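You operate a simulated robot arm through the tools that you are given. There is no shell and no other tool.

Carry out the task below with a simulated two-armed robot. There is one attempt and no reset: what you move stays moved.

## Task
Centre the brown box, let the deck right down, then pump it to mark 3.
Fine: slide the box to the deck's middle before it moves; red knob to DOWN till mark 0, back to UP; brake stays on.

The check looks at the end state, three seconds after you hand in, the way a careful person would. Anything else that was tipped, shoved, dropped, spilled or broken makes it a failure.

## Robot
Two 7-joint arms with two-finger parallel grippers on one trunk that stands fixed in place. Base frame: the origin is at the foot of the trunk, x ahead of it, y to its left, z up; the work surface is at about z = 0.875. Readings come in m, degrees, newtons and seconds.
The left shoulder is at [0.02, 0.138, 1.458], the right one opposite. With the tool pointing down near the work surface each hand reaches from about 0.1 to 0.36 m from the base axis, measured 20 degrees to its own side. Payload 1.57 kg a hand.
The TCP of each hand is the grasp point between the finger pads, 0.03 m short of the fingertips. In the tool frame z runs along the fingers and y along their closing line. The gripper opens to 0.08 m. The fingers are 0.017 m wide and 0.012 m thick; the gripper's body (0.04 by 0.082 m) begins 0.08 m behind the TCP.
Orientation is that of the tool frame in the base frame, as a unit quaternion [x, y, z, w]. With the fingers straight down and closing along the base's y, the tool's x points along the base's -x, its y along +y and its z along -z.

## Interface
- The arms move only by the tool servo_tool. It takes "left_steps", "right_steps" or both (then of equal length, played together; a hand with none holds still); each is a list of rows, each a list of 7 numbers: the finger opening in m, from 0 to 0.08, then the shift along the tool's x, y, z in m, then the turn, a rotation vector about the tool's x, y, z in degrees. In form: [[claw, tx, ty, tz, rx, ry, rz], ...]. A call has 1 to 20 rows; each row shifts and turns the commanded pose from where the row before left it, along the tool's axes as they then stand. Rows are played at 5 a second. More than 0.05 m and 8.6 degrees between two rows, or a gripper value outside its range, and nothing of the call is played. A pose out of reach is approached as far as the arm can. The call stops where the force on the tool passes 70 N (or 10 N more than at its start, if that is more) or the arm is blocked; 0.2 s more then pass. The fingers move at their own pace (about 0.045 m/s each) and stop on an object; they squeeze with about 20 N. The grip force told is the motor's: it shows also when the fingers shut on nothing. Time passes only in rows, and 0.2 s behind the last, so rows that do not move let the fingers close. It gives the time, the measured TCP pose, the force on the tool (base axes), the opening and the grip force at its end, in the units of the frame above (readings bear some noise), with the torque about the TCP (base axes, N m) and any sound that the robot's microphone picked up.
- Cameras (640 x 400 px; columns grow to the right, rows downward): "scene" is now at [0.1802, -0.0454, 1.3606]; the picture's right is [-0.49, -0.87, 0.00], its down [-0.32, 0.18, -0.93] and it looks along [0.81, -0.46, -0.37] (base axes); focal length 214 px, centre (320, 200). "left" rides on the left gripper at [0.072, 0.007, -0.122] in its tool frame; the picture's right is [-0.09, 1.00, 0.00], its down [-0.84, -0.08, -0.54] and it looks along [-0.54, -0.05, 0.84] (tool axes); focal length 238 px, centre (320, 200). "right" rides on the right gripper at [0.072, -0.007, -0.122] in its tool frame; the picture's right is [0.09, 1.00, 0.00], its down [-0.84, 0.08, -0.54] and it looks along [-0.54, 0.05, 0.84] (tool axes); focal length 238 px, centre (320, 200). There is no depth. A picture from a camera that has moved, and an enlarged one, comes with that camera's place and axes in the base frame and with its lens.
- capture(camera): a new picture of that camera. It takes no simulated time.
- lift_body(by): slides the trunk up (or, below 0, down) by that many m; the arms and the scene camera ride with it, the base frame stays. It gives what a move gives, with no picture.
- head_to(pan, tilt): turns the head with the scene camera to pan (to the left, within 60 degrees either way) and tilt (down, from -29 to 69), counted from straight ahead of the robot. It gives what a move gives.
- zoom(camera, box): a new picture of the part [left, top, right, bottom] of that camera's present view, enlarged. It takes no simulated time.
- job_done(): hands the job in; it is judged then, once.

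Places have to be worked out from the pictures, the camera data and where the tool is seen. Open the grippers and draw the arms clear of the work before you hand the job in, unless the task says otherwise.

The tools are called after ">>>" by a JSON object that holds its "op" and its "data". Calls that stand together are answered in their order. servo_tool: Moves the arms, as the interface text tells. Its arguments: {"type":"object","properties":{"left_steps":{"type":"array","items":{"type":"array","items":{"type":"number"}}},"right_steps":{"type":"array","items":{"type":"array","items":{"type":"number"}}}},"required":[]} The other tools are called the same way: lift_body (by) slides the trunk up or down; head_to (pan, tilt) turns the head that bears the scene camera; capture (camera) takes a picture; zoom (camera, box) takes an enlarged picture of a part of a camera's view; job_done () hands the job in.

At the start:

```text
time_s: 0.0
left_position: [0.3277, -0.0384, 1.3457]
left_tcp_rot: [0.001, 0.982, 0.0, -0.188]
left_wrist_force: [-0.1, 0.1, 0.1]
left_ft_torque: [-0.01, 0.0, 0.01]
left_width: 0.0799
left_gripper_force: 0.0
right_position: [0.2594, -0.3596, 1.3122]
right_tcp_rot: [0.004, 0.999, -0.003, -0.048]
right_wrist_force: [0.1, -0.2, 0.5]
right_ft_torque: [-0.03, -0.02, 0.02]
right_width: 0.08
right_gripper_force: 0.0
trunk travel left (down, up): [-0.833, 0.407]
head pan, tilt: [-29.5, 21.4]
```

scene: 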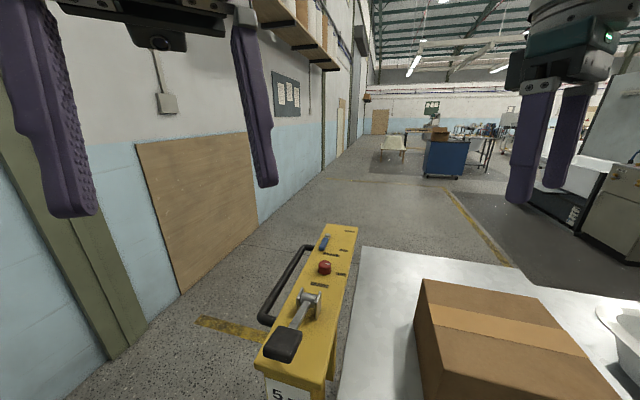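
right: 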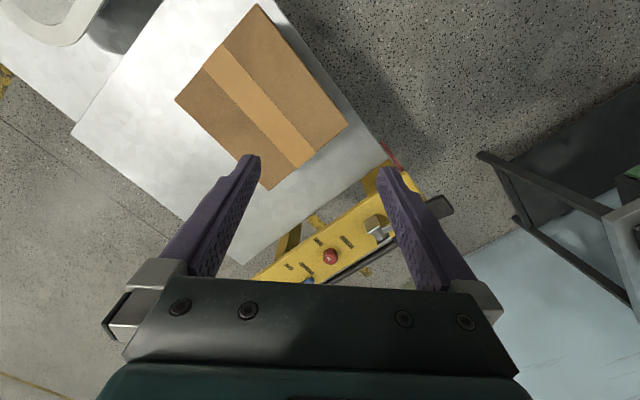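
left: 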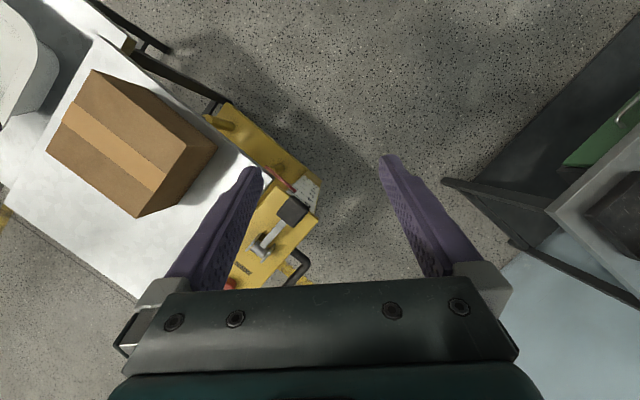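

I'll begin by taking a closer look at the cart, its controls and the deck through the scene camera.

>>> {"op": "zoom", "data": {"camera": "scene", "box": [220, 210, 400, 400]}}

>>> {"op": "zoom", "data": {"camera": "right", "box": [220, 140, 480, 300]}}

>>> {"op": "zoom", "data": {"camera": "left", "box": [180, 80, 360, 300]}}

```text
2.11 times, centred on (310, 305) of scene
camera zoom: at [0.1802, -0.0454, 1.3606], right [-0.49, -0.87, 0.0], down [-0.32, 0.18, -0.93], along [0.81, -0.46, -0.37], focal length 452 px, centre (341, -21)
```

zoom: 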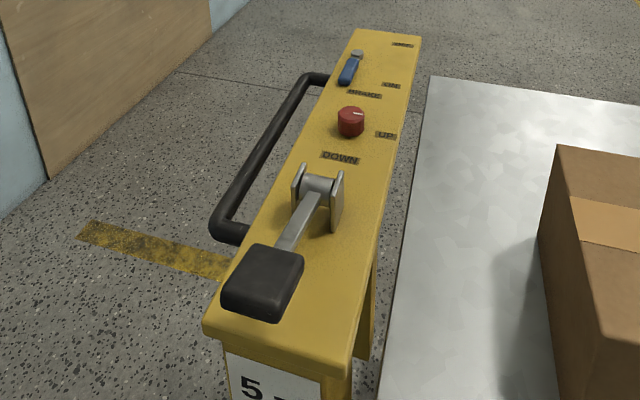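

```text
2.46 times, centred on (350, 220) of right
camera zoom: at [0.2006, -0.3631, 1.4401], right [-0.09, 1.0, 0.0], down [0.89, 0.08, 0.46], along [0.46, 0.04, -0.89], focal length 587 px, centre (246, 151)
```

zoom: 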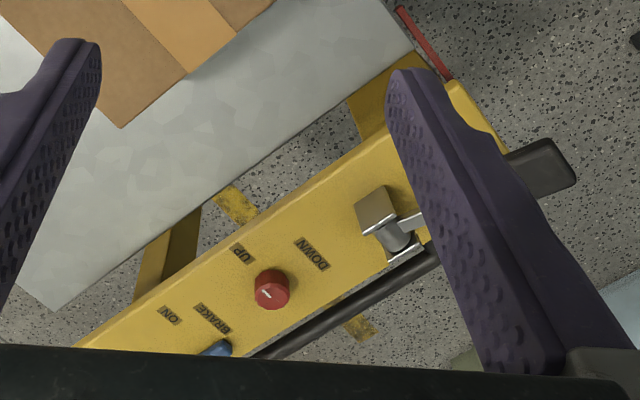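

```text
1.82 times, centred on (270, 190) of left
camera zoom: at [0.3057, -0.0297, 1.4855], right [0.09, 1.0, -0.03], down [0.98, -0.08, 0.2], along [0.19, -0.05, -0.98], focal length 433 px, centre (411, 218)
```

zoom: 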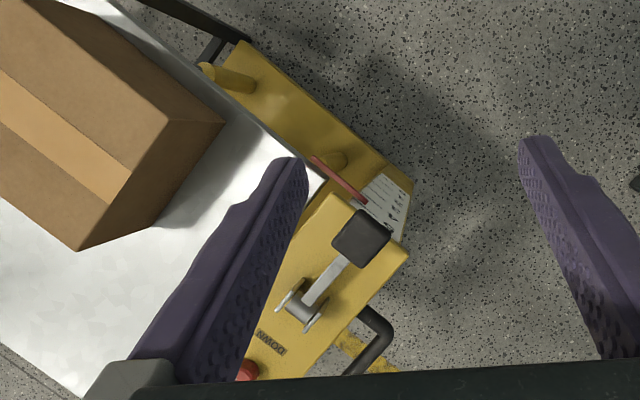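

The knob triangulates to about [0.607, -0.301, 0.96] and the pump lever's pad to about [0.42, -0.114, 1.0]. I'll turn the head down and to the right to see the whole deck and the mark plate.

>>> {"op": "head_to", "data": {"pan": -50, "tilt": 55}}

>>> {"op": "capture", "data": {"camera": "scene"}}

>>> {"op": "head_to", "data": {"pan": -15, "tilt": 60}}

>>> {"op": "capture", "data": {"camera": "scene"}}

```text
time_s: 1.0
left_position: [0.3264, -0.0366, 1.3449]
left_tcp_rot: [0.0, 0.982, 0.0, -0.188]
left_wrist_force: [-0.4, -0.5, -0.1]
left_ft_torque: [0.0, 0.0, 0.03]
left_width: 0.08
left_gripper_force: 0.0
right_position: [0.2588, -0.3583, 1.3109]
right_tcp_rot: [0.003, 0.999, -0.003, -0.05]
right_wrist_force: [0.8, 0.4, 0.6]
right_ft_torque: [0.01, -0.01, -0.02]
right_width: 0.0799
right_gripper_force: 0.1
trunk travel left (down, up): [-0.833, 0.407]
head pan, tilt: [-50.0, 55.0]
```

```text
taken
camera scene: at [0.1458, -0.0549, 1.3108], right [-0.77, -0.64, 0.0], down [-0.53, 0.63, -0.57], along [0.37, -0.44, -0.82], focal length 214 px, centre (320, 200)
```

scene: 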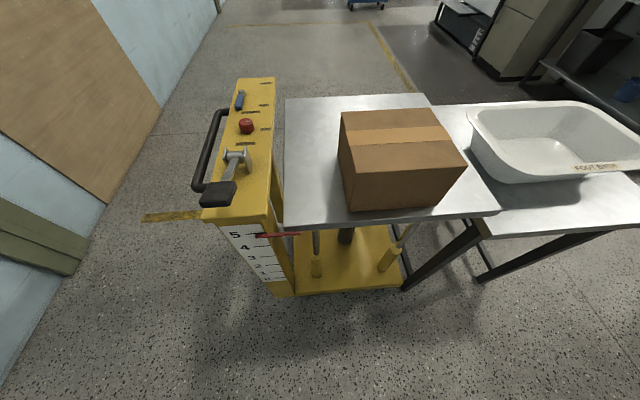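

```text
time_s: 2.0
left_position: [0.3268, -0.0375, 1.3446]
left_tcp_rot: [0.0, 0.982, 0.0, -0.188]
left_wrist_force: [-0.4, 0.4, -0.3]
left_ft_torque: [0.01, -0.02, 0.0]
left_width: 0.0797
left_gripper_force: 0.1
right_position: [0.2589, -0.3586, 1.312]
right_tcp_rot: [0.003, 0.999, -0.003, -0.05]
right_wrist_force: [1.0, 0.0, -0.8]
right_ft_torque: [-0.02, -0.03, -0.01]
right_width: 0.08
right_gripper_force: 0.0
trunk travel left (down, up): [-0.833, 0.407]
head pan, tilt: [-15.0, 60.0]
```

```text
taken
camera scene: at [0.1637, -0.017, 1.3047], right [-0.26, -0.97, 0.0], down [-0.84, 0.22, -0.5], along [0.48, -0.13, -0.87], focal length 214 px, centre (320, 200)
```

scene: 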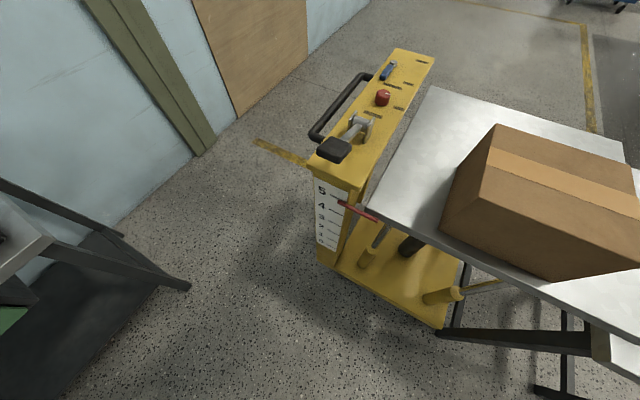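

The deck sits beside a second table with a white tub, and the mark plate with red pointer is on the near end of the yellow console. I'll zoom into details from a good head pose.

>>> {"op": "head_to", "data": {"pan": -50, "tilt": 50}}

>>> {"op": "zoom", "data": {"camera": "scene", "box": [180, 60, 320, 320]}}

>>> {"op": "zoom", "data": {"camera": "scene", "box": [260, 60, 640, 320]}}

>>> {"op": "zoom", "data": {"camera": "scene", "box": [200, 60, 300, 180]}}

```text
time_s: 3.0
left_position: [0.3271, -0.0371, 1.3443]
left_tcp_rot: [0.0, 0.982, 0.0, -0.188]
left_wrist_force: [0.0, -0.6, 0.1]
left_ft_torque: [-0.02, 0.02, -0.02]
left_width: 0.0802
left_gripper_force: 0.2
right_position: [0.2582, -0.3564, 1.3116]
right_tcp_rot: [0.003, 0.999, -0.003, -0.05]
right_wrist_force: [-0.6, -0.3, 0.7]
right_ft_torque: [0.0, -0.03, -0.04]
right_width: 0.08
right_gripper_force: 0.1
trunk travel left (down, up): [-0.833, 0.407]
head pan, tilt: [-50.0, 50.0]
```

```text
1.54 times, centred on (250, 190) of scene
camera zoom: at [0.1489, -0.0586, 1.3173], right [-0.77, -0.64, 0.0], down [-0.49, 0.59, -0.64], along [0.41, -0.49, -0.77], focal length 330 px, centre (428, 215)
```

zoom: 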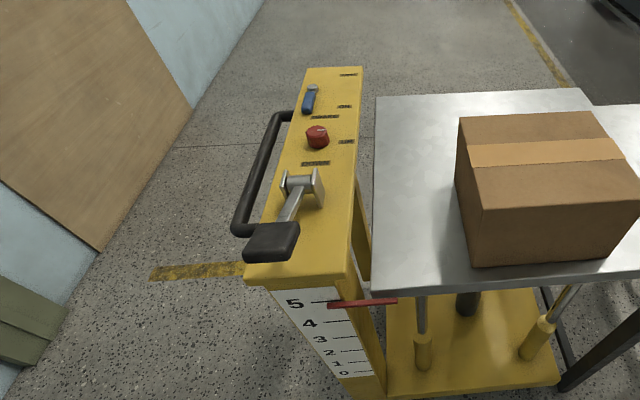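

```text
1.54 times, centred on (450, 190) of scene
camera zoom: at [0.1489, -0.0586, 1.3173], right [-0.77, -0.64, 0.0], down [-0.49, 0.59, -0.64], along [0.41, -0.49, -0.77], focal length 330 px, centre (120, 215)
```

zoom: 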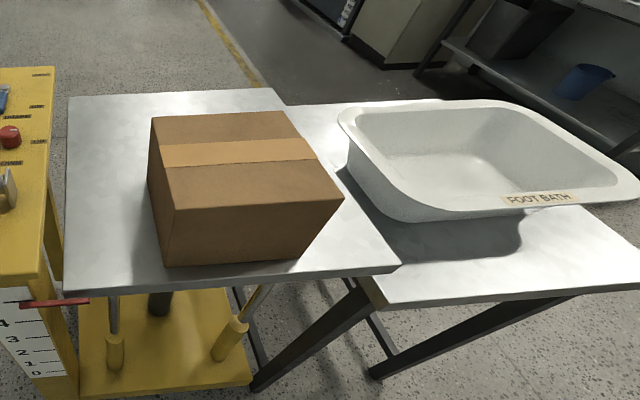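

```text
3.33 times, centred on (250, 120) of scene
camera zoom: at [0.1489, -0.0586, 1.3173], right [-0.77, -0.64, 0.0], down [-0.49, 0.59, -0.64], along [0.41, -0.49, -0.77], focal length 715 px, centre (553, 467)
```

zoom: 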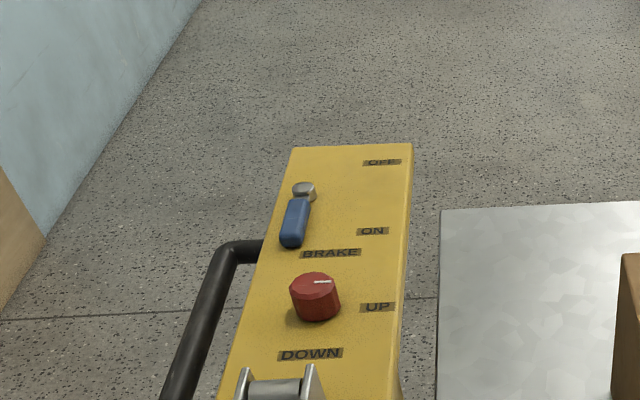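

The box sits about 0.14 m too near along the deck's depth direction u≈(0.707,-0.707), laterally it is already central (deck centre ≈[0.36,-0.545], box centre ≈[0.26,-0.449], box ≈0.195×0.21×0.14). I'll level and yaw the right hand by 45° at its present height so its open fingers lie parallel to the box's near face.

>>> {"op": "servo_tool", "data": {"right_steps": [[0.08, 0, 0, 0, 0, -5.7, 0], [0.08, 0, 0, 0, 0, 0, 7.5], [0.08, 0, 0, 0, 0, 0, 7.5], [0.08, 0, 0, 0, 0, 0, 7.5], [0.08, 0, 0, 0, 0, 0, 7.5], [0.08, 0, 0, 0, 0, 0, 7.5], [0.08, 0, 0, 0, 0, 0, 7.5], [0.08, 0, 0, 0, 0, 0, 0]]}}

```text
time_s: 4.8
left_position: [0.3265, -0.0377, 1.3459]
left_tcp_rot: [0.0, 0.982, 0.0, -0.188]
left_wrist_force: [0.5, 0.3, 0.5]
left_ft_torque: [0.0, 0.02, 0.0]
left_width: 0.0801
left_gripper_force: 0.0
right_position: [0.2544, -0.36, 1.3006]
right_tcp_rot: [0.394, 0.919, -0.01, -0.021]
right_wrist_force: [0.3, 0.3, 0.5]
right_ft_torque: [0.01, 0.0, -0.04]
right_width: 0.0802
right_gripper_force: 0.0
trunk travel left (down, up): [-0.833, 0.407]
head pan, tilt: [-50.0, 50.0]
```

The right hand is now yawed ~46° and nearly vertical. Next I draw it back toward the trunk to stand clear behind the box's near face, still at height.

>>> {"op": "servo_tool", "data": {"right_steps": [[0.08, 0.03, -0.02, 0, 0, 0, 0], [0.08, 0.03, -0.02, 0, 0, 0, 0], [0.08, 0.03, -0.02, 0, 0, 0, 0], [0.08, 0, 0, 0, 0, 0, 0]]}}

>>> {"op": "lift_body", "data": {"by": -0.12}}

>>> {"op": "capture", "data": {"camera": "right"}}

>>> {"op": "capture", "data": {"camera": "scene"}}

```text
time_s: 5.5
left_position: [0.328, -0.0373, 1.3454]
left_tcp_rot: [-0.001, 0.982, -0.002, -0.189]
left_wrist_force: [-0.8, 0.9, 0.4]
left_ft_torque: [0.01, 0.02, 0.02]
left_width: 0.0798
left_gripper_force: 0.1
right_position: [0.1539, -0.3136, 1.2729]
right_tcp_rot: [0.37, 0.924, 0.029, -0.097]
right_wrist_force: [-0.2, -0.3, -0.5]
right_ft_torque: [0.03, 0.0, 0.01]
right_width: 0.08
right_gripper_force: 0.1
trunk travel left (down, up): [-0.833, 0.407]
head pan, tilt: [-50.0, 50.0]
stopped in row 3 (right hand): the arm was blocked; the commanded pose is now the measured one
```

```text
time_s: 7.0
left_position: [0.3277, -0.0369, 1.2243]
left_tcp_rot: [0.0, 0.982, 0.0, -0.188]
left_wrist_force: [-0.1, 0.6, 0.2]
left_ft_torque: [0.0, 0.01, -0.03]
left_width: 0.0801
left_gripper_force: 0.0
right_position: [0.1554, -0.3137, 1.152]
right_tcp_rot: [0.371, 0.923, 0.028, -0.097]
right_wrist_force: [-1.5, -0.3, -1.1]
right_ft_torque: [-0.01, -0.01, 0.02]
right_width: 0.08
right_gripper_force: 0.0
trunk travel left (down, up): [-0.713, 0.527]
head pan, tilt: [-50.0, 50.0]
```

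```text
taken
camera right: at [0.1197, -0.2837, 1.2867], right [0.62, 0.78, 0.0], down [0.73, -0.58, 0.36], along [0.28, -0.23, -0.93], focal length 238 px, centre (320, 200)
```

right: 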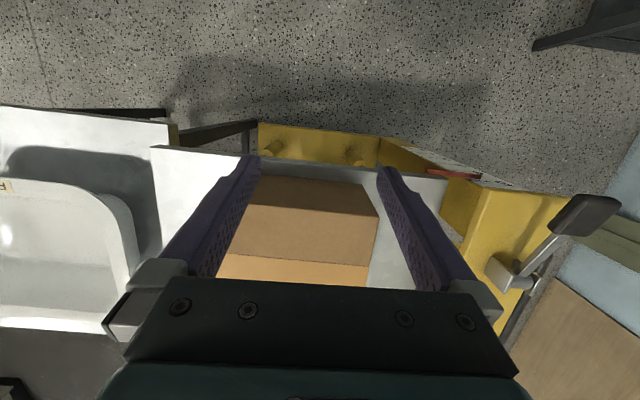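

```text
taken
camera scene: at [0.1489, -0.0587, 1.1973], right [-0.77, -0.64, 0.0], down [-0.49, 0.59, -0.64], along [0.41, -0.49, -0.77], focal length 214 px, centre (320, 200)
```

scene: 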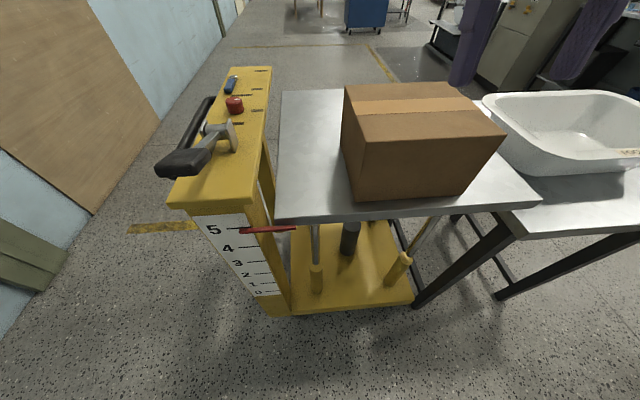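

The backward move stopped at the arm's inner limit, with the hand at u≈0.33, v≈-0.11, i.e. ~0.07 m behind the box's near face (u≈0.40). Now I descend straight down in base and shift slightly to the box's centre line, then re-level.

>>> {"op": "servo_tool", "data": {"right_steps": [[0.08, -0.008, -0.006, 0.039, 0, 0, 0], [0.08, -0.008, -0.006, 0.039, 0, 0, 0], [0.08, -0.008, -0.006, 0.039, 0, 0, 0], [0.08, 0, 0, 0, 0, -6, 0], [0.08, 0, 0, 0, 0, -6, 0], [0.08, 0, 0, 0, 0, 0, 0]]}}

>>> {"op": "capture", "data": {"camera": "right"}}

>>> {"op": "capture", "data": {"camera": "scene"}}

```text
time_s: 8.4
left_position: [0.3261, -0.0363, 1.225]
left_tcp_rot: [0.0, 0.982, -0.001, -0.189]
left_wrist_force: [-0.2, 0.1, 1.0]
left_ft_torque: [0.0, -0.02, -0.01]
left_width: 0.08
left_gripper_force: 0.0
right_position: [0.1429, -0.3216, 1.0341]
right_tcp_rot: [0.37, 0.929, -0.002, 0.001]
right_wrist_force: [-0.2, 0.1, 0.1]
right_ft_torque: [-0.04, -0.02, -0.03]
right_width: 0.0801
right_gripper_force: 0.0
trunk travel left (down, up): [-0.713, 0.527]
head pan, tilt: [-50.0, 50.0]
```

```text
taken
camera right: at [0.0878, -0.2763, 1.1556], right [0.62, 0.79, 0.0], down [0.66, -0.52, 0.54], along [0.43, -0.34, -0.84], focal length 238 px, centre (320, 200)
```

right: 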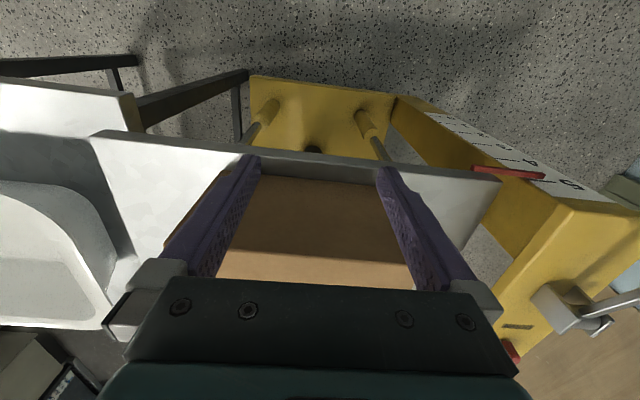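

```text
taken
camera scene: at [0.1488, -0.0587, 1.1973], right [-0.77, -0.64, 0.0], down [-0.49, 0.59, -0.64], along [0.41, -0.49, -0.77], focal length 214 px, centre (320, 200)
```

scene: 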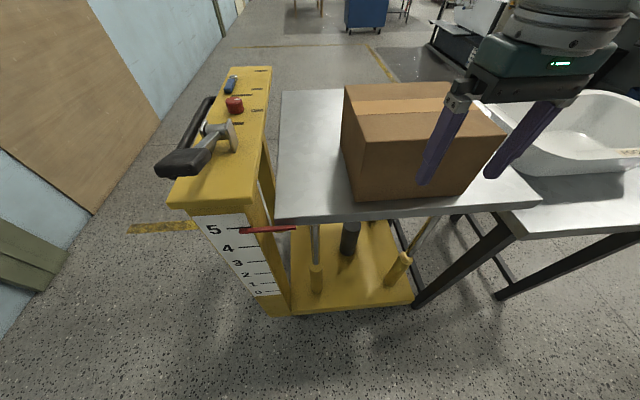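

The tool is now vertical at u≈0.33, v≈-0.126, z=1.034, clear behind the box. I lower it to z≈0.93 and tilt the fingertips forward ~8° so that the fingers touch low on the face.

>>> {"op": "servo_tool", "data": {"right_steps": [[0.08, 0, -0.004, 0.035, 0, 0, 1.5], [0.08, 0, -0.003, 0.035, 0, 0, 0], [0.08, 0, 0, 0.034, 0, 0, 0], [0.08, 0, 0, 0, 0, -8, 0], [0.08, 0, 0, 0, 0, 0, 0]]}}

>>> {"op": "capture", "data": {"camera": "right"}}

>>> {"op": "capture", "data": {"camera": "scene"}}

```text
time_s: 9.6
left_position: [0.328, -0.0361, 1.2247]
left_tcp_rot: [0.001, 0.982, 0.0, -0.189]
left_wrist_force: [-0.7, 0.4, -0.3]
left_ft_torque: [-0.02, 0.02, 0.0]
left_width: 0.08
left_gripper_force: 0.1
right_position: [0.1362, -0.3365, 0.9289]
right_tcp_rot: [0.383, 0.921, -0.038, 0.066]
right_wrist_force: [0.8, 0.2, 0.1]
right_ft_torque: [0.01, -0.02, 0.0]
right_width: 0.08
right_gripper_force: 0.0
trunk travel left (down, up): [-0.713, 0.527]
head pan, tilt: [-50.0, 50.0]
```

```text
taken
camera right: at [0.0705, -0.2753, 1.0389], right [0.64, 0.77, -0.03], down [0.59, -0.47, 0.66], along [0.49, -0.44, -0.75], focal length 238 px, centre (320, 200)
```

right: 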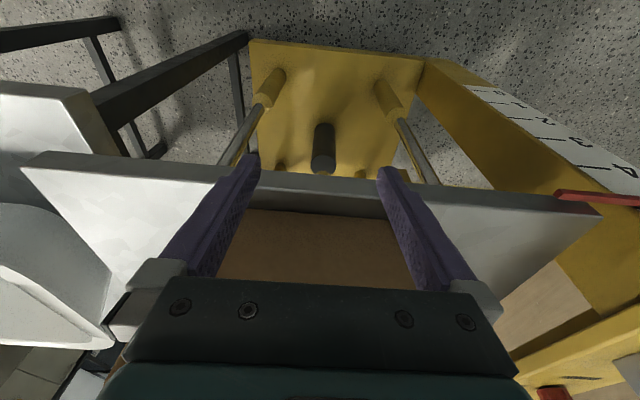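

```text
taken
camera scene: at [0.1488, -0.0587, 1.1973], right [-0.77, -0.64, 0.0], down [-0.49, 0.59, -0.64], along [0.41, -0.49, -0.77], focal length 214 px, centre (320, 200)
```

scene: 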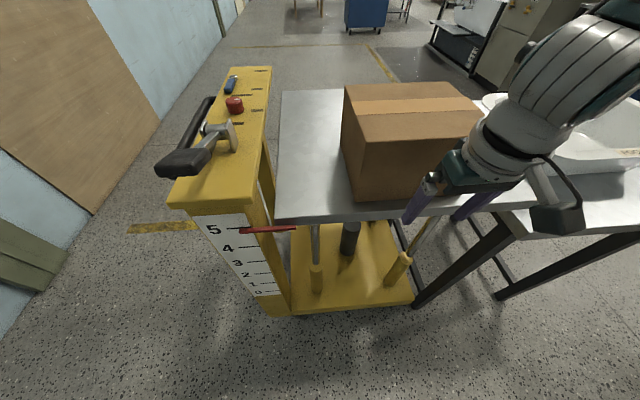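

The fingers are at u≈0.335, z≈0.929, just outside the box face and above deck height. Before pushing I want to inspect the arm's shape near the tub and side table.

>>> {"op": "zoom", "data": {"camera": "scene", "box": [380, 0, 640, 260]}}

>>> {"op": "head_to", "data": {"pan": -60, "tilt": 35}}

>>> {"op": "capture", "data": {"camera": "scene"}}

>>> {"op": "capture", "data": {"camera": "left"}}

```text
1.54 times, centred on (510, 130) of scene
camera zoom: at [0.1488, -0.0587, 1.1973], right [-0.77, -0.64, 0.0], down [-0.49, 0.59, -0.64], along [0.41, -0.49, -0.77], focal length 330 px, centre (28, 308)
```

zoom: 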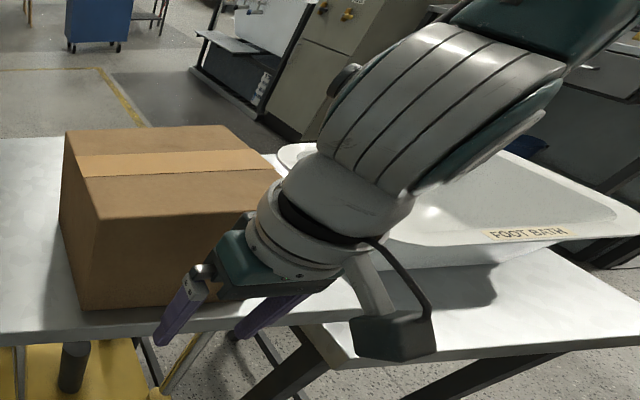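

```text
time_s: 10.4
left_position: [0.3273, -0.0376, 1.2257]
left_tcp_rot: [0.0, 0.982, 0.0, -0.188]
left_wrist_force: [0.6, 0.0, 0.1]
left_ft_torque: [0.05, 0.04, 0.0]
left_width: 0.0799
left_gripper_force: 0.1
right_position: [0.1359, -0.3363, 0.9283]
right_tcp_rot: [0.383, 0.921, -0.037, 0.066]
right_wrist_force: [0.2, 0.4, -0.3]
right_ft_torque: [0.01, 0.0, -0.01]
right_width: 0.0799
right_gripper_force: 0.2
trunk travel left (down, up): [-0.713, 0.527]
head pan, tilt: [-60.0, 35.0]
```

```text
taken
camera scene: at [0.1434, -0.0759, 1.219], right [-0.87, -0.5, 0.0], down [-0.29, 0.5, -0.82], along [0.41, -0.71, -0.57], focal length 214 px, centre (320, 200)
```

scene: 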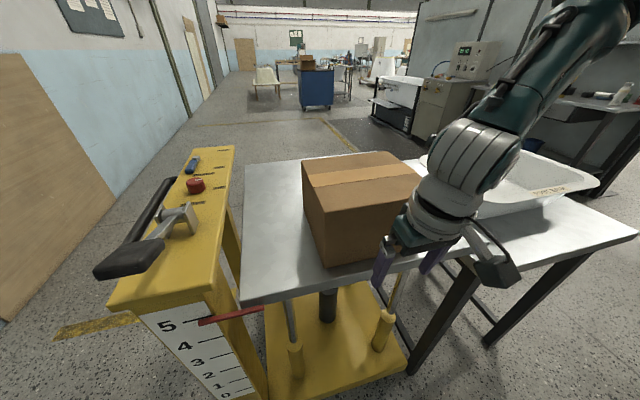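

```text
taken
camera left: at [0.3057, -0.0297, 1.365], right [0.09, 1.0, -0.03], down [0.98, -0.08, 0.19], along [0.19, -0.05, -0.98], focal length 238 px, centre (320, 200)
```

left: 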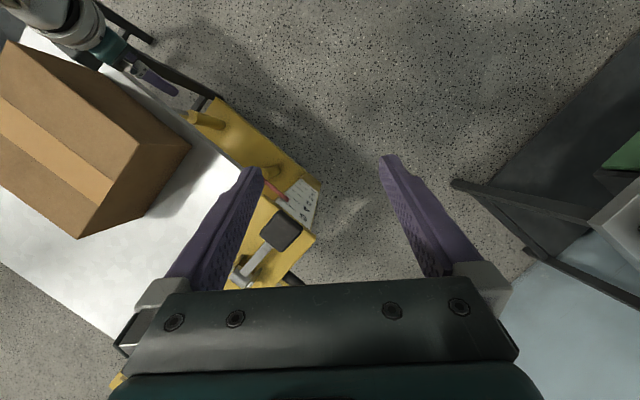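

The black part is only the wrist camera bracket; the forearm is well above the tub. I push forward along u slowly, 0.12 m first, and watch force and pose.

>>> {"op": "servo_tool", "data": {"right_steps": [[0.08, -0.0148, 0, 0.00225, 0, 0, 0], [0.08, -0.0148, 0, 0.00225, 0, 0, 0], [0.08, -0.0099, 0, 0.0015, 0, 0, 0], [0.08, -0.0099, 0, 0.0015, 0, 0, 0], [0.08, -0.0099, 0, 0.0015, 0, 0, 0], [0.08, -0.0099, 0, 0.0015, 0, 0, 0], [0.08, -0.0099, 0, 0.0015, 0, 0, 0], [0.08, -0.0099, 0, 0.0015, 0, 0, 0], [0.08, -0.0099, 0, 0.0015, 0, 0, 0]]}}

>>> {"op": "capture", "data": {"camera": "scene"}}

>>> {"op": "capture", "data": {"camera": "right"}}

```text
time_s: 12.4
left_position: [0.3273, -0.0371, 1.2243]
left_tcp_rot: [0.0, 0.982, 0.0, -0.188]
left_wrist_force: [-0.2, -0.7, 0.0]
left_ft_torque: [0.02, -0.03, 0.01]
left_width: 0.08
left_gripper_force: 0.0
right_position: [0.2075, -0.4068, 0.9312]
right_tcp_rot: [0.382, 0.921, -0.037, 0.066]
right_wrist_force: [-6.8, 6.9, 16.2]
right_ft_torque: [-0.58, -0.95, 0.21]
right_width: 0.0799
right_gripper_force: 0.0
trunk travel left (down, up): [-0.713, 0.527]
head pan, tilt: [-60.0, 35.0]
```

```text
taken
camera scene: at [0.1431, -0.076, 1.2191], right [-0.87, -0.5, 0.0], down [-0.29, 0.5, -0.82], along [0.41, -0.71, -0.57], focal length 214 px, centre (320, 200)
```

scene: 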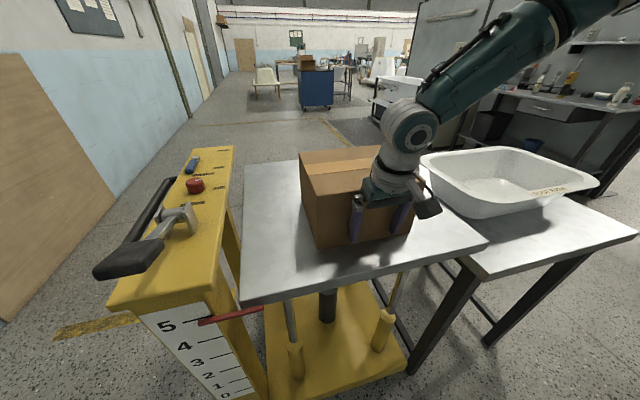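

```text
taken
camera right: at [0.1412, -0.3463, 1.0405], right [0.64, 0.77, -0.03], down [0.59, -0.47, 0.66], along [0.49, -0.44, -0.75], focal length 238 px, centre (320, 200)
```

right: 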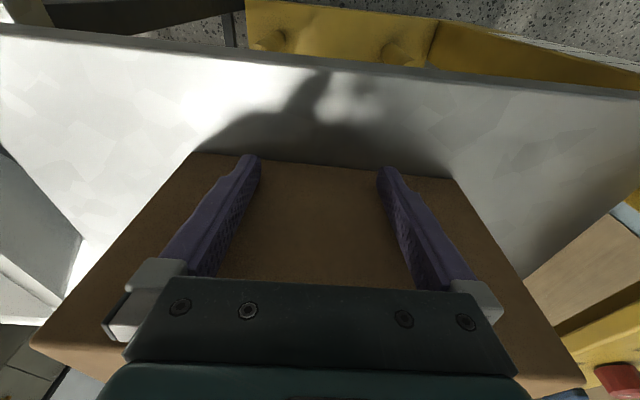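

The box is moving (about 10 N horizontally) but there is also ~16 N upward on the tool, so something may be touching from below. I look closely at the contact.

>>> {"op": "zoom", "data": {"camera": "scene", "box": [290, 140, 450, 270]}}

>>> {"op": "zoom", "data": {"camera": "right", "box": [160, 120, 480, 320]}}

```text
3.08 times, centred on (370, 205) of scene
camera zoom: at [0.1431, -0.076, 1.2191], right [-0.87, -0.5, 0.0], down [-0.29, 0.5, -0.82], along [0.41, -0.71, -0.57], focal length 660 px, centre (166, 185)
```

zoom: 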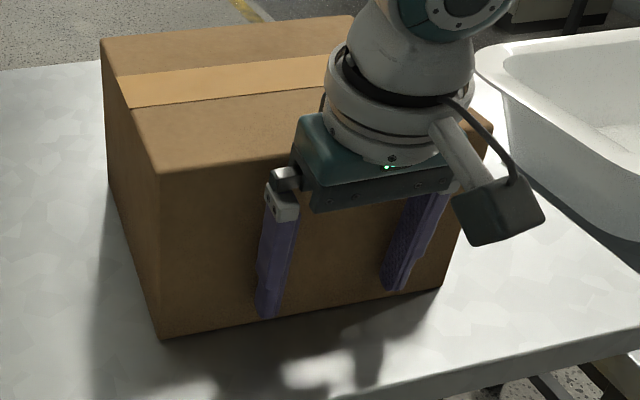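

```text
2.00 times, centred on (320, 220) of right
camera zoom: at [0.1412, -0.3463, 1.0405], right [0.64, 0.77, -0.03], down [0.59, -0.47, 0.66], along [0.49, -0.44, -0.75], focal length 477 px, centre (320, 160)
```

zoom: 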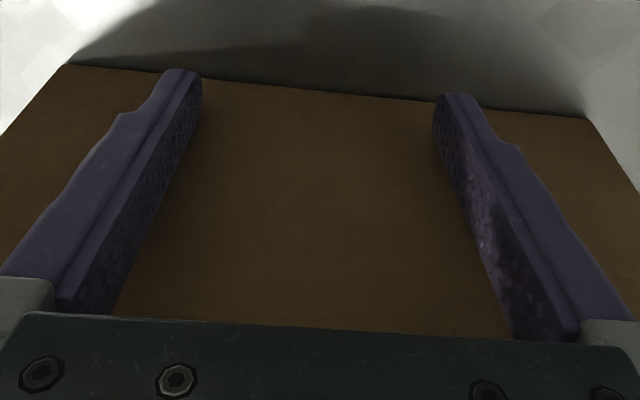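

Torque analysis puts the contact ~0.09 m above the TCP: the gripper body is resting on the box's top edge. I back off 2 cm, raise the hand 3.5 cm so only the fingers touch, and look again.

>>> {"op": "servo_tool", "data": {"right_steps": [[0.08, 0.0099, 0, -0.0015, 0, 0, 0], [0.08, 0.0148, 0, -0.00225, 0, 0, 0], [0.08, -0.0027, 0, -0.0174, 0, 0, 0], [0.08, -0.0027, 0, -0.0174, 0, 0, 0], [0.08, 0, 0, 0, 0, 0, 0]]}}

>>> {"op": "head_to", "data": {"pan": -60, "tilt": 50}}

>>> {"op": "capture", "data": {"camera": "scene"}}

>>> {"op": "capture", "data": {"camera": "right"}}

>>> {"op": "capture", "data": {"camera": "left"}}

```text
time_s: 13.6
left_position: [0.3272, -0.0383, 1.2255]
left_tcp_rot: [0.0, 0.982, 0.001, -0.189]
left_wrist_force: [-0.4, -0.1, 0.3]
left_ft_torque: [-0.03, -0.01, -0.02]
left_width: 0.0801
left_gripper_force: 0.2
right_position: [0.1901, -0.3885, 0.9668]
right_tcp_rot: [0.382, 0.921, -0.037, 0.066]
right_wrist_force: [-0.1, -0.5, -0.4]
right_ft_torque: [0.01, 0.01, 0.01]
right_width: 0.08
right_gripper_force: 0.1
trunk travel left (down, up): [-0.713, 0.527]
head pan, tilt: [-60.0, 35.0]
```

```text
time_s: 14.4
left_position: [0.3277, -0.0362, 1.2251]
left_tcp_rot: [0.0, 0.982, 0.0, -0.189]
left_wrist_force: [-0.3, 0.1, 0.8]
left_ft_torque: [0.04, -0.01, 0.02]
left_width: 0.0801
left_gripper_force: 0.2
right_position: [0.1901, -0.3894, 0.9663]
right_tcp_rot: [0.382, 0.921, -0.037, 0.066]
right_wrist_force: [0.7, 0.2, -0.5]
right_ft_torque: [0.01, -0.02, -0.01]
right_width: 0.0802
right_gripper_force: 0.0
trunk travel left (down, up): [-0.713, 0.527]
head pan, tilt: [-60.0, 50.0]
```

```text
taken
camera scene: at [0.1379, -0.0664, 1.1973], right [-0.87, -0.5, 0.0], down [-0.38, 0.66, -0.64], along [0.32, -0.56, -0.77], focal length 214 px, centre (320, 200)
```

scene: 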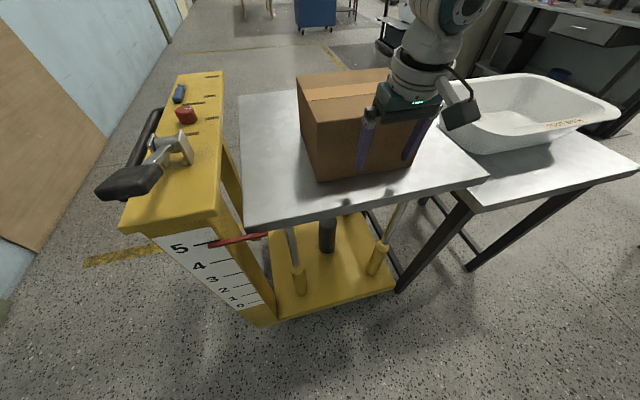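

```text
taken
camera right: at [0.1251, -0.3281, 1.0755], right [0.64, 0.77, -0.03], down [0.59, -0.47, 0.66], along [0.49, -0.44, -0.75], focal length 238 px, centre (320, 200)
```

right: 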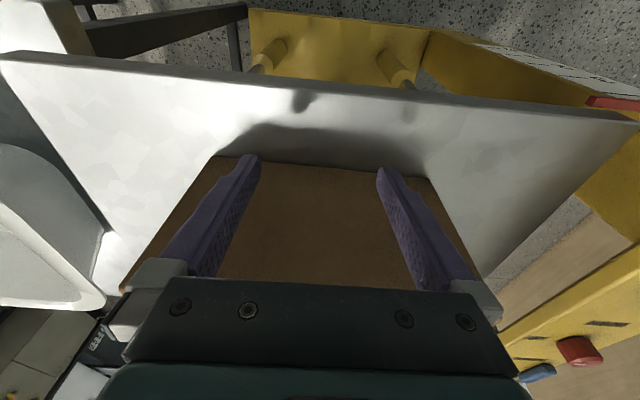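

```text
taken
camera left: at [0.3057, -0.0297, 1.365], right [0.09, 1.0, -0.03], down [0.98, -0.08, 0.19], along [0.19, -0.05, -0.98], focal length 238 px, centre (320, 200)
```

left: 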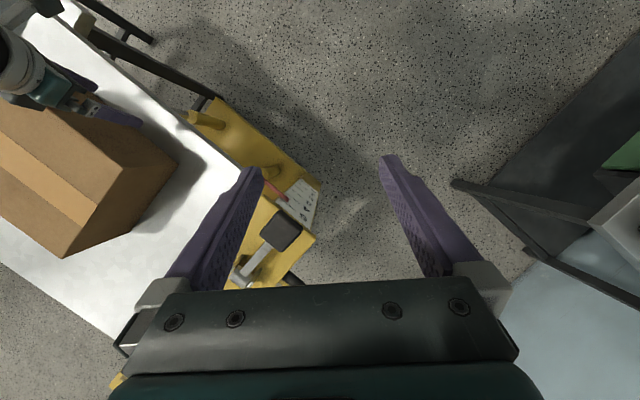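

With the hand raised to z≈0.966, wrist camera gives: deck near edge u≈0.379, box near face u≈0.449, box centre v≈-0.133 vs deck centre v≈-0.131 — lateral is fine. About 0.097 m more is needed; I push most of that now (finger gap ≈0.026).

>>> {"op": "servo_tool", "data": {"right_steps": [[0.08, -0.0148, 0, 0.00225, 0, 0, 0], [0.08, -0.0099, 0, 0.0015, 0, 0, 0], [0.08, -0.0099, 0, 0.0015, 0, 0, 0], [0.08, -0.0099, 0, 0.0015, 0, 0, 0], [0.08, -0.0099, 0, 0.0015, 0, 0, 0], [0.08, -0.0099, 0, 0.0015, 0, 0, 0], [0.08, -0.0099, 0, 0.0015, 0, 0, 0], [0.08, -0.0099, 0, 0.0015, 0, 0, 0], [0.08, -0.0099, 0, 0.0015, 0, 0, 0], [0.08, -0.0099, 0, 0.0015, 0, 0, 0]]}}

>>> {"op": "capture", "data": {"camera": "right"}}

>>> {"op": "capture", "data": {"camera": "scene"}}

```text
time_s: 16.6
left_position: [0.3259, -0.0375, 1.225]
left_tcp_rot: [0.0, 0.982, 0.0, -0.189]
left_wrist_force: [0.8, 0.3, -0.7]
left_ft_torque: [0.02, 0.04, 0.02]
left_width: 0.0801
left_gripper_force: 0.1
right_position: [0.2624, -0.4611, 0.9652]
right_tcp_rot: [0.382, 0.921, -0.037, 0.065]
right_wrist_force: [-3.1, 3.8, 0.2]
right_ft_torque: [0.1, 0.11, -0.09]
right_width: 0.0802
right_gripper_force: 0.1
trunk travel left (down, up): [-0.713, 0.527]
head pan, tilt: [-60.0, 50.0]
```

```text
taken
camera right: at [0.198, -0.4007, 1.075], right [0.64, 0.77, -0.03], down [0.59, -0.47, 0.66], along [0.49, -0.44, -0.75], focal length 238 px, centre (320, 200)
```

right: 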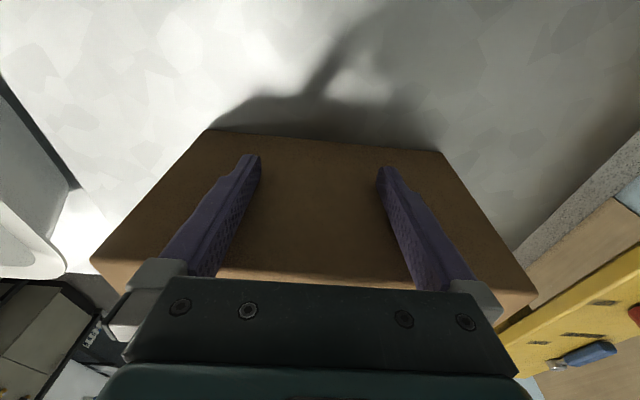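

```text
taken
camera scene: at [0.1374, -0.0659, 1.1972], right [-0.87, -0.5, 0.0], down [-0.38, 0.66, -0.64], along [0.32, -0.56, -0.77], focal length 214 px, centre (320, 200)
```

scene: 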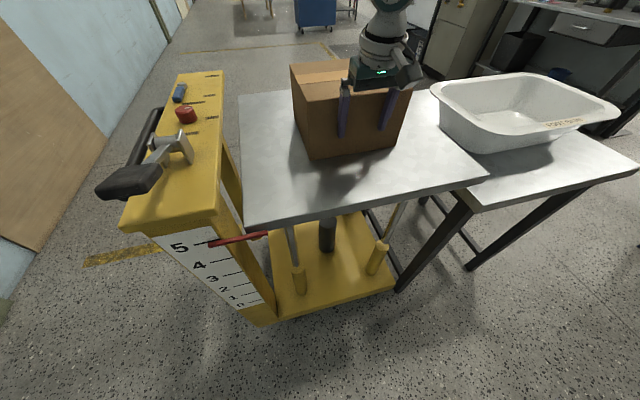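

Box face is now at u≈0.524 (gap 0.145 from the near edge); roughly 2 cm remain. I push 0.016 more, then back the hand off and measure both gaps.

>>> {"op": "servo_tool", "data": {"right_steps": [[0.08, -0.0079, 0, 0.0012, 0, 0, 0], [0.08, -0.0079, 0, 0.0012, 0, 0, 0], [0.08, 0, 0, 0, 0, 0, 0], [0.08, 0.0148, 0, -0.00225, 0, 0, 0], [0.08, 0.0198, 0, -0.003, 0, 0, 0], [0.08, 0.0198, 0, -0.003, 0, 0, 0], [0.08, 0.0198, 0, -0.003, 0, 0, 0], [0.08, 0.0198, 0, -0.003, 0, 0, 0]]}}

>>> {"op": "capture", "data": {"camera": "right"}}

>>> {"op": "capture", "data": {"camera": "scene"}}

>>> {"op": "zoom", "data": {"camera": "scene", "box": [220, 50, 500, 250]}}

```text
time_s: 18.4
left_position: [0.3263, -0.0378, 1.2246]
left_tcp_rot: [0.0, 0.982, 0.0, -0.188]
left_wrist_force: [0.7, -0.3, 0.0]
left_ft_torque: [0.01, -0.01, 0.03]
left_width: 0.0798
left_gripper_force: 0.0
right_position: [0.2049, -0.404, 0.9657]
right_tcp_rot: [0.384, 0.92, -0.037, 0.066]
right_wrist_force: [0.1, 0.2, 0.5]
right_ft_torque: [0.03, 0.01, -0.01]
right_width: 0.0798
right_gripper_force: 0.2
trunk travel left (down, up): [-0.713, 0.527]
head pan, tilt: [-60.0, 50.0]
```

```text
taken
camera right: at [0.1409, -0.3441, 1.0757], right [0.64, 0.77, -0.03], down [0.59, -0.47, 0.66], along [0.49, -0.44, -0.75], focal length 238 px, centre (320, 200)
```

right: 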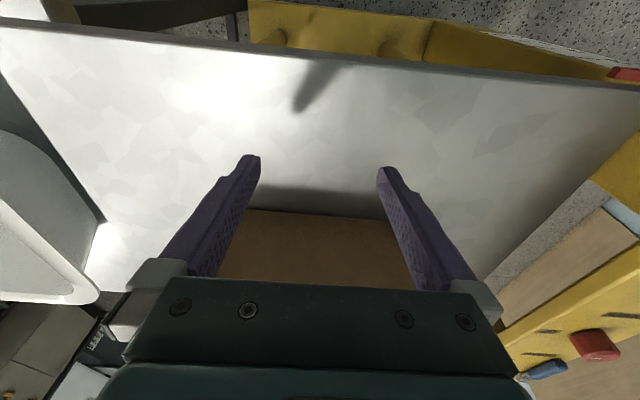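

```text
taken
camera scene: at [0.1379, -0.0664, 1.1973], right [-0.87, -0.5, 0.0], down [-0.38, 0.66, -0.64], along [0.32, -0.56, -0.77], focal length 214 px, centre (320, 200)
```

scene: 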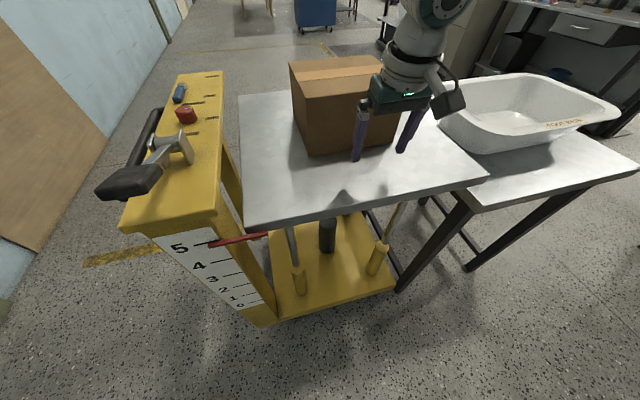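

```text
2.00 times, centred on (360, 150) of scene
camera zoom: at [0.1379, -0.0664, 1.1973], right [-0.87, -0.5, 0.0], down [-0.38, 0.66, -0.64], along [0.32, -0.56, -0.77], focal length 429 px, centre (240, 300)
```

zoom: 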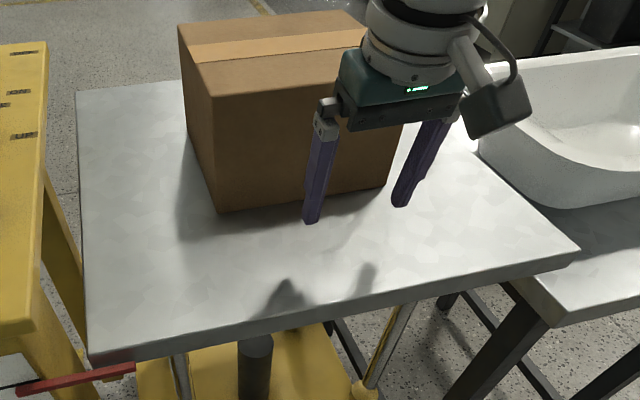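

By both cameras the near gap is ≈0.16 m and the far gap ≈0.167 m, so the box is nearly central. I zoom in for a more exact measurement.

>>> {"op": "zoom", "data": {"camera": "scene", "box": [230, 80, 350, 180]}}

>>> {"op": "zoom", "data": {"camera": "scene", "box": [230, 140, 390, 240]}}

>>> {"op": "zoom", "data": {"camera": "scene", "box": [380, 80, 500, 200]}}

>>> {"op": "zoom", "data": {"camera": "left", "box": [0, 0, 260, 360]}}

```text
4.00 times, centred on (290, 130) of scene
camera zoom: at [0.1379, -0.0664, 1.1973], right [-0.87, -0.5, 0.0], down [-0.38, 0.66, -0.64], along [0.32, -0.56, -0.77], focal length 858 px, centre (440, 480)
```

zoom: 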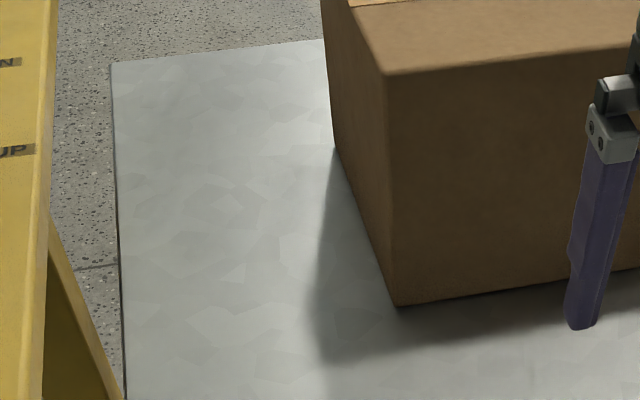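

```text
4.00 times, centred on (310, 190) of scene
camera zoom: at [0.1379, -0.0664, 1.1973], right [-0.87, -0.5, 0.0], down [-0.38, 0.66, -0.64], along [0.32, -0.56, -0.77], focal length 858 px, centre (360, 240)
```

zoom: 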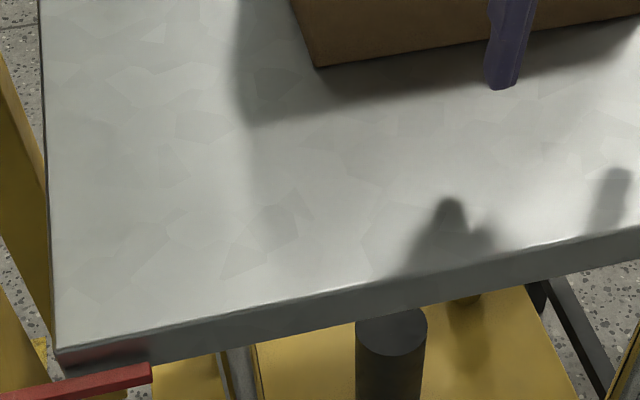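

```text
3.33 times, centred on (440, 140) of scene
camera zoom: at [0.1379, -0.0664, 1.1973], right [-0.87, -0.5, 0.0], down [-0.38, 0.66, -0.64], along [0.32, -0.56, -0.77], focal length 715 px, centre (-80, 400)
```

zoom: 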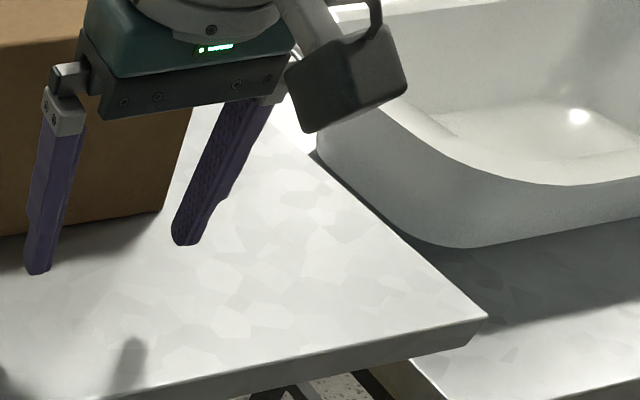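

```text
1.11 times, centred on (130, 180) of left
camera zoom: at [0.3057, -0.0297, 1.365], right [0.09, 1.0, -0.03], down [0.98, -0.08, 0.19], along [0.19, -0.05, -0.98], focal length 265 px, centre (531, 222)
```

zoom: 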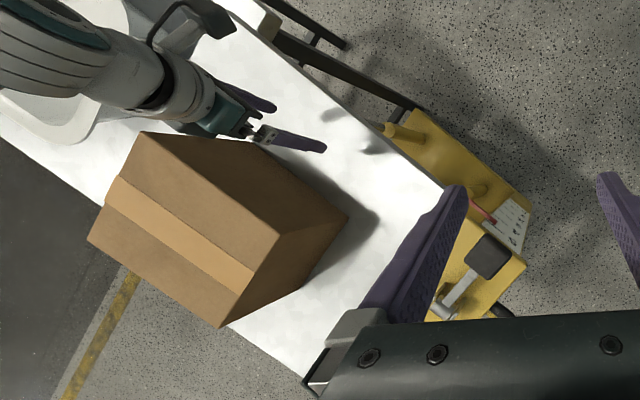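

Zoomed measurement: near gap ≈0.160 m, far gap ≈0.175 m, yaw within 1°. I nudge the box a final ~8 mm and then withdraw.

>>> {"op": "servo_tool", "data": {"right_steps": [[0.08, -0.0198, 0, 0.003, 0, 0, 0], [0.08, -0.0198, 0, 0.003, 0, 0, 0], [0.08, -0.0198, 0, 0.003, 0, 0, 0], [0.08, -0.0198, 0, 0.003, 0, 0, 0], [0.08, -0.0099, 0, 0.0015, 0, 0, 0], [0.08, -0.005, 0, 0.00075, 0, 0, 0], [0.08, -0.005, 0, 0.00075, 0, 0, 0], [0.08, -0.005, 0, 0.00075, 0, 0, 0], [0.08, 0, 0, 0, 0, 0, 0]]}}

>>> {"op": "servo_tool", "data": {"right_steps": [[0.08, 0.0099, 0, -0.0015, 0, 0, 0], [0.08, 0.0198, 0, -0.003, 0, 0, 0], [0.08, 0.0198, 0, -0.003, 0, 0, 0], [0.08, 0.0198, 0, -0.003, 0, 0, 0], [0.08, 0.0198, 0, -0.003, 0, 0, 0]]}}

>>> {"op": "zoom", "data": {"camera": "scene", "box": [230, 80, 350, 180]}}

>>> {"op": "capture", "data": {"camera": "scene"}}

```text
time_s: 20.4
left_position: [0.3261, -0.0365, 1.2247]
left_tcp_rot: [-0.001, 0.982, 0.0, -0.189]
left_wrist_force: [0.4, 0.7, -1.1]
left_ft_torque: [-0.03, -0.02, 0.01]
left_width: 0.0799
left_gripper_force: 0.1
right_position: [0.281, -0.4802, 0.9644]
right_tcp_rot: [0.383, 0.921, -0.037, 0.065]
right_wrist_force: [-4.3, 3.6, -0.1]
right_ft_torque: [0.02, 0.16, 0.1]
right_width: 0.0798
right_gripper_force: 0.1
trunk travel left (down, up): [-0.713, 0.527]
head pan, tilt: [-60.0, 50.0]
```

```text
time_s: 21.6
left_position: [0.3267, -0.037, 1.2249]
left_tcp_rot: [0.0, 0.982, -0.001, -0.19]
left_wrist_force: [0.2, 0.5, -0.1]
left_ft_torque: [-0.01, -0.05, -0.03]
left_width: 0.0797
left_gripper_force: 0.0
right_position: [0.2191, -0.416, 0.9655]
right_tcp_rot: [0.383, 0.921, -0.037, 0.065]
right_wrist_force: [0.7, -0.1, 0.0]
right_ft_torque: [0.01, 0.01, -0.03]
right_width: 0.0802
right_gripper_force: 0.1
trunk travel left (down, up): [-0.713, 0.527]
head pan, tilt: [-60.0, 50.0]
```

```text
4.00 times, centred on (290, 130) of scene
camera zoom: at [0.1379, -0.0664, 1.1973], right [-0.87, -0.5, 0.0], down [-0.38, 0.66, -0.64], along [0.32, -0.56, -0.77], focal length 858 px, centre (440, 480)
```

zoom: 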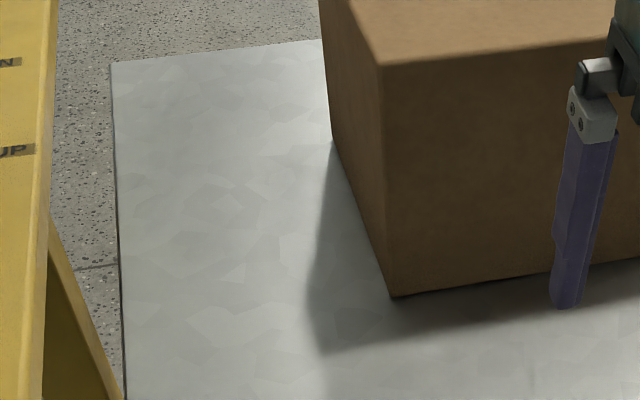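

```text
taken
camera scene: at [0.1379, -0.0664, 1.1973], right [-0.87, -0.5, 0.0], down [-0.38, 0.66, -0.64], along [0.32, -0.56, -0.77], focal length 214 px, centre (320, 200)
```

scene: 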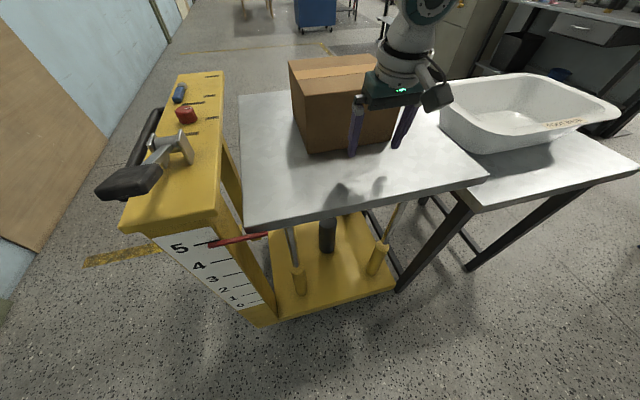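

The box now has near gap ≈0.169 m and far gap ≈0.165 m — centred. Next is the knob; I look left to see what is near the left arm before lowering the trunk.

>>> {"op": "head_to", "data": {"pan": 20, "tilt": 45}}

>>> {"op": "capture", "data": {"camera": "scene"}}

>>> {"op": "head_to", "data": {"pan": -35, "tilt": 35}}

>>> {"op": "capture", "data": {"camera": "scene"}}

>>> {"op": "zoom", "data": {"camera": "scene", "box": [240, 120, 400, 220]}}

```text
time_s: 23.1
left_position: [0.3272, -0.0374, 1.2247]
left_tcp_rot: [0.0, 0.982, 0.0, -0.188]
left_wrist_force: [-0.5, -0.9, 0.0]
left_ft_torque: [0.0, 0.03, 0.0]
left_width: 0.0798
left_gripper_force: 0.1
right_position: [0.2196, -0.4161, 0.9646]
right_tcp_rot: [0.382, 0.921, -0.036, 0.066]
right_wrist_force: [0.1, -0.3, -0.1]
right_ft_torque: [-0.01, 0.01, 0.0]
right_width: 0.0801
right_gripper_force: 0.1
trunk travel left (down, up): [-0.713, 0.527]
head pan, tilt: [20.0, 45.0]
```

```text
taken
camera scene: at [0.1758, 0.0281, 1.2042], right [0.34, -0.94, 0.0], down [-0.66, -0.24, -0.71], along [0.66, 0.24, -0.71], focal length 214 px, centre (320, 200)
```

scene: 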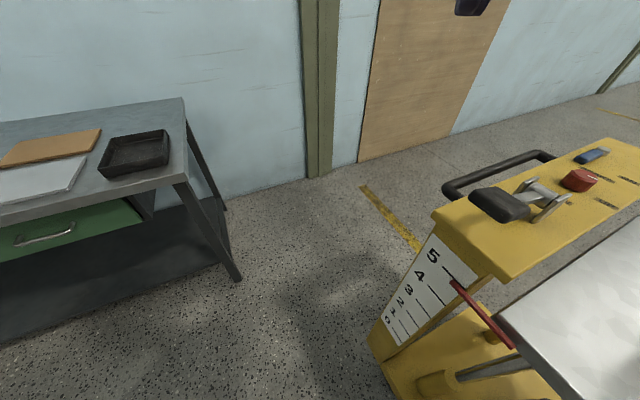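

```text
time_s: 24.4
left_position: [0.3256, -0.0382, 1.2251]
left_tcp_rot: [0.0, 0.982, 0.0, -0.189]
left_wrist_force: [0.7, -0.1, -0.7]
left_ft_torque: [0.02, 0.0, 0.01]
left_width: 0.0802
left_gripper_force: 0.0
right_position: [0.2184, -0.4172, 0.9644]
right_tcp_rot: [0.383, 0.921, -0.038, 0.066]
right_wrist_force: [0.5, 0.5, 0.2]
right_ft_torque: [-0.02, 0.01, 0.01]
right_width: 0.0801
right_gripper_force: 0.0
trunk travel left (down, up): [-0.713, 0.527]
head pan, tilt: [-35.0, 35.0]
```

```text
taken
camera scene: at [0.1715, -0.0502, 1.219], right [-0.57, -0.82, 0.0], down [-0.47, 0.33, -0.82], along [0.67, -0.47, -0.57], focal length 214 px, centre (320, 200)
```

scene: 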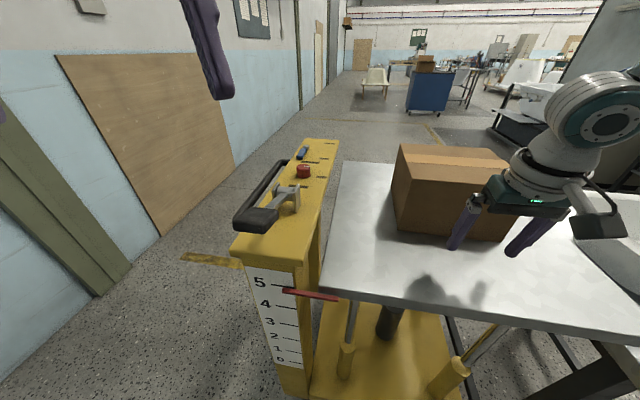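

```text
4.00 times, centred on (320, 170) of scene
camera zoom: at [0.1715, -0.0502, 1.219], right [-0.57, -0.82, 0.0], down [-0.47, 0.33, -0.82], along [0.67, -0.47, -0.57], focal length 858 px, centre (320, 320)
```

zoom: 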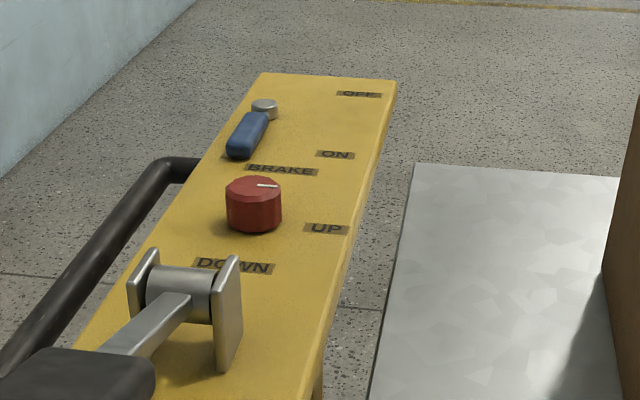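

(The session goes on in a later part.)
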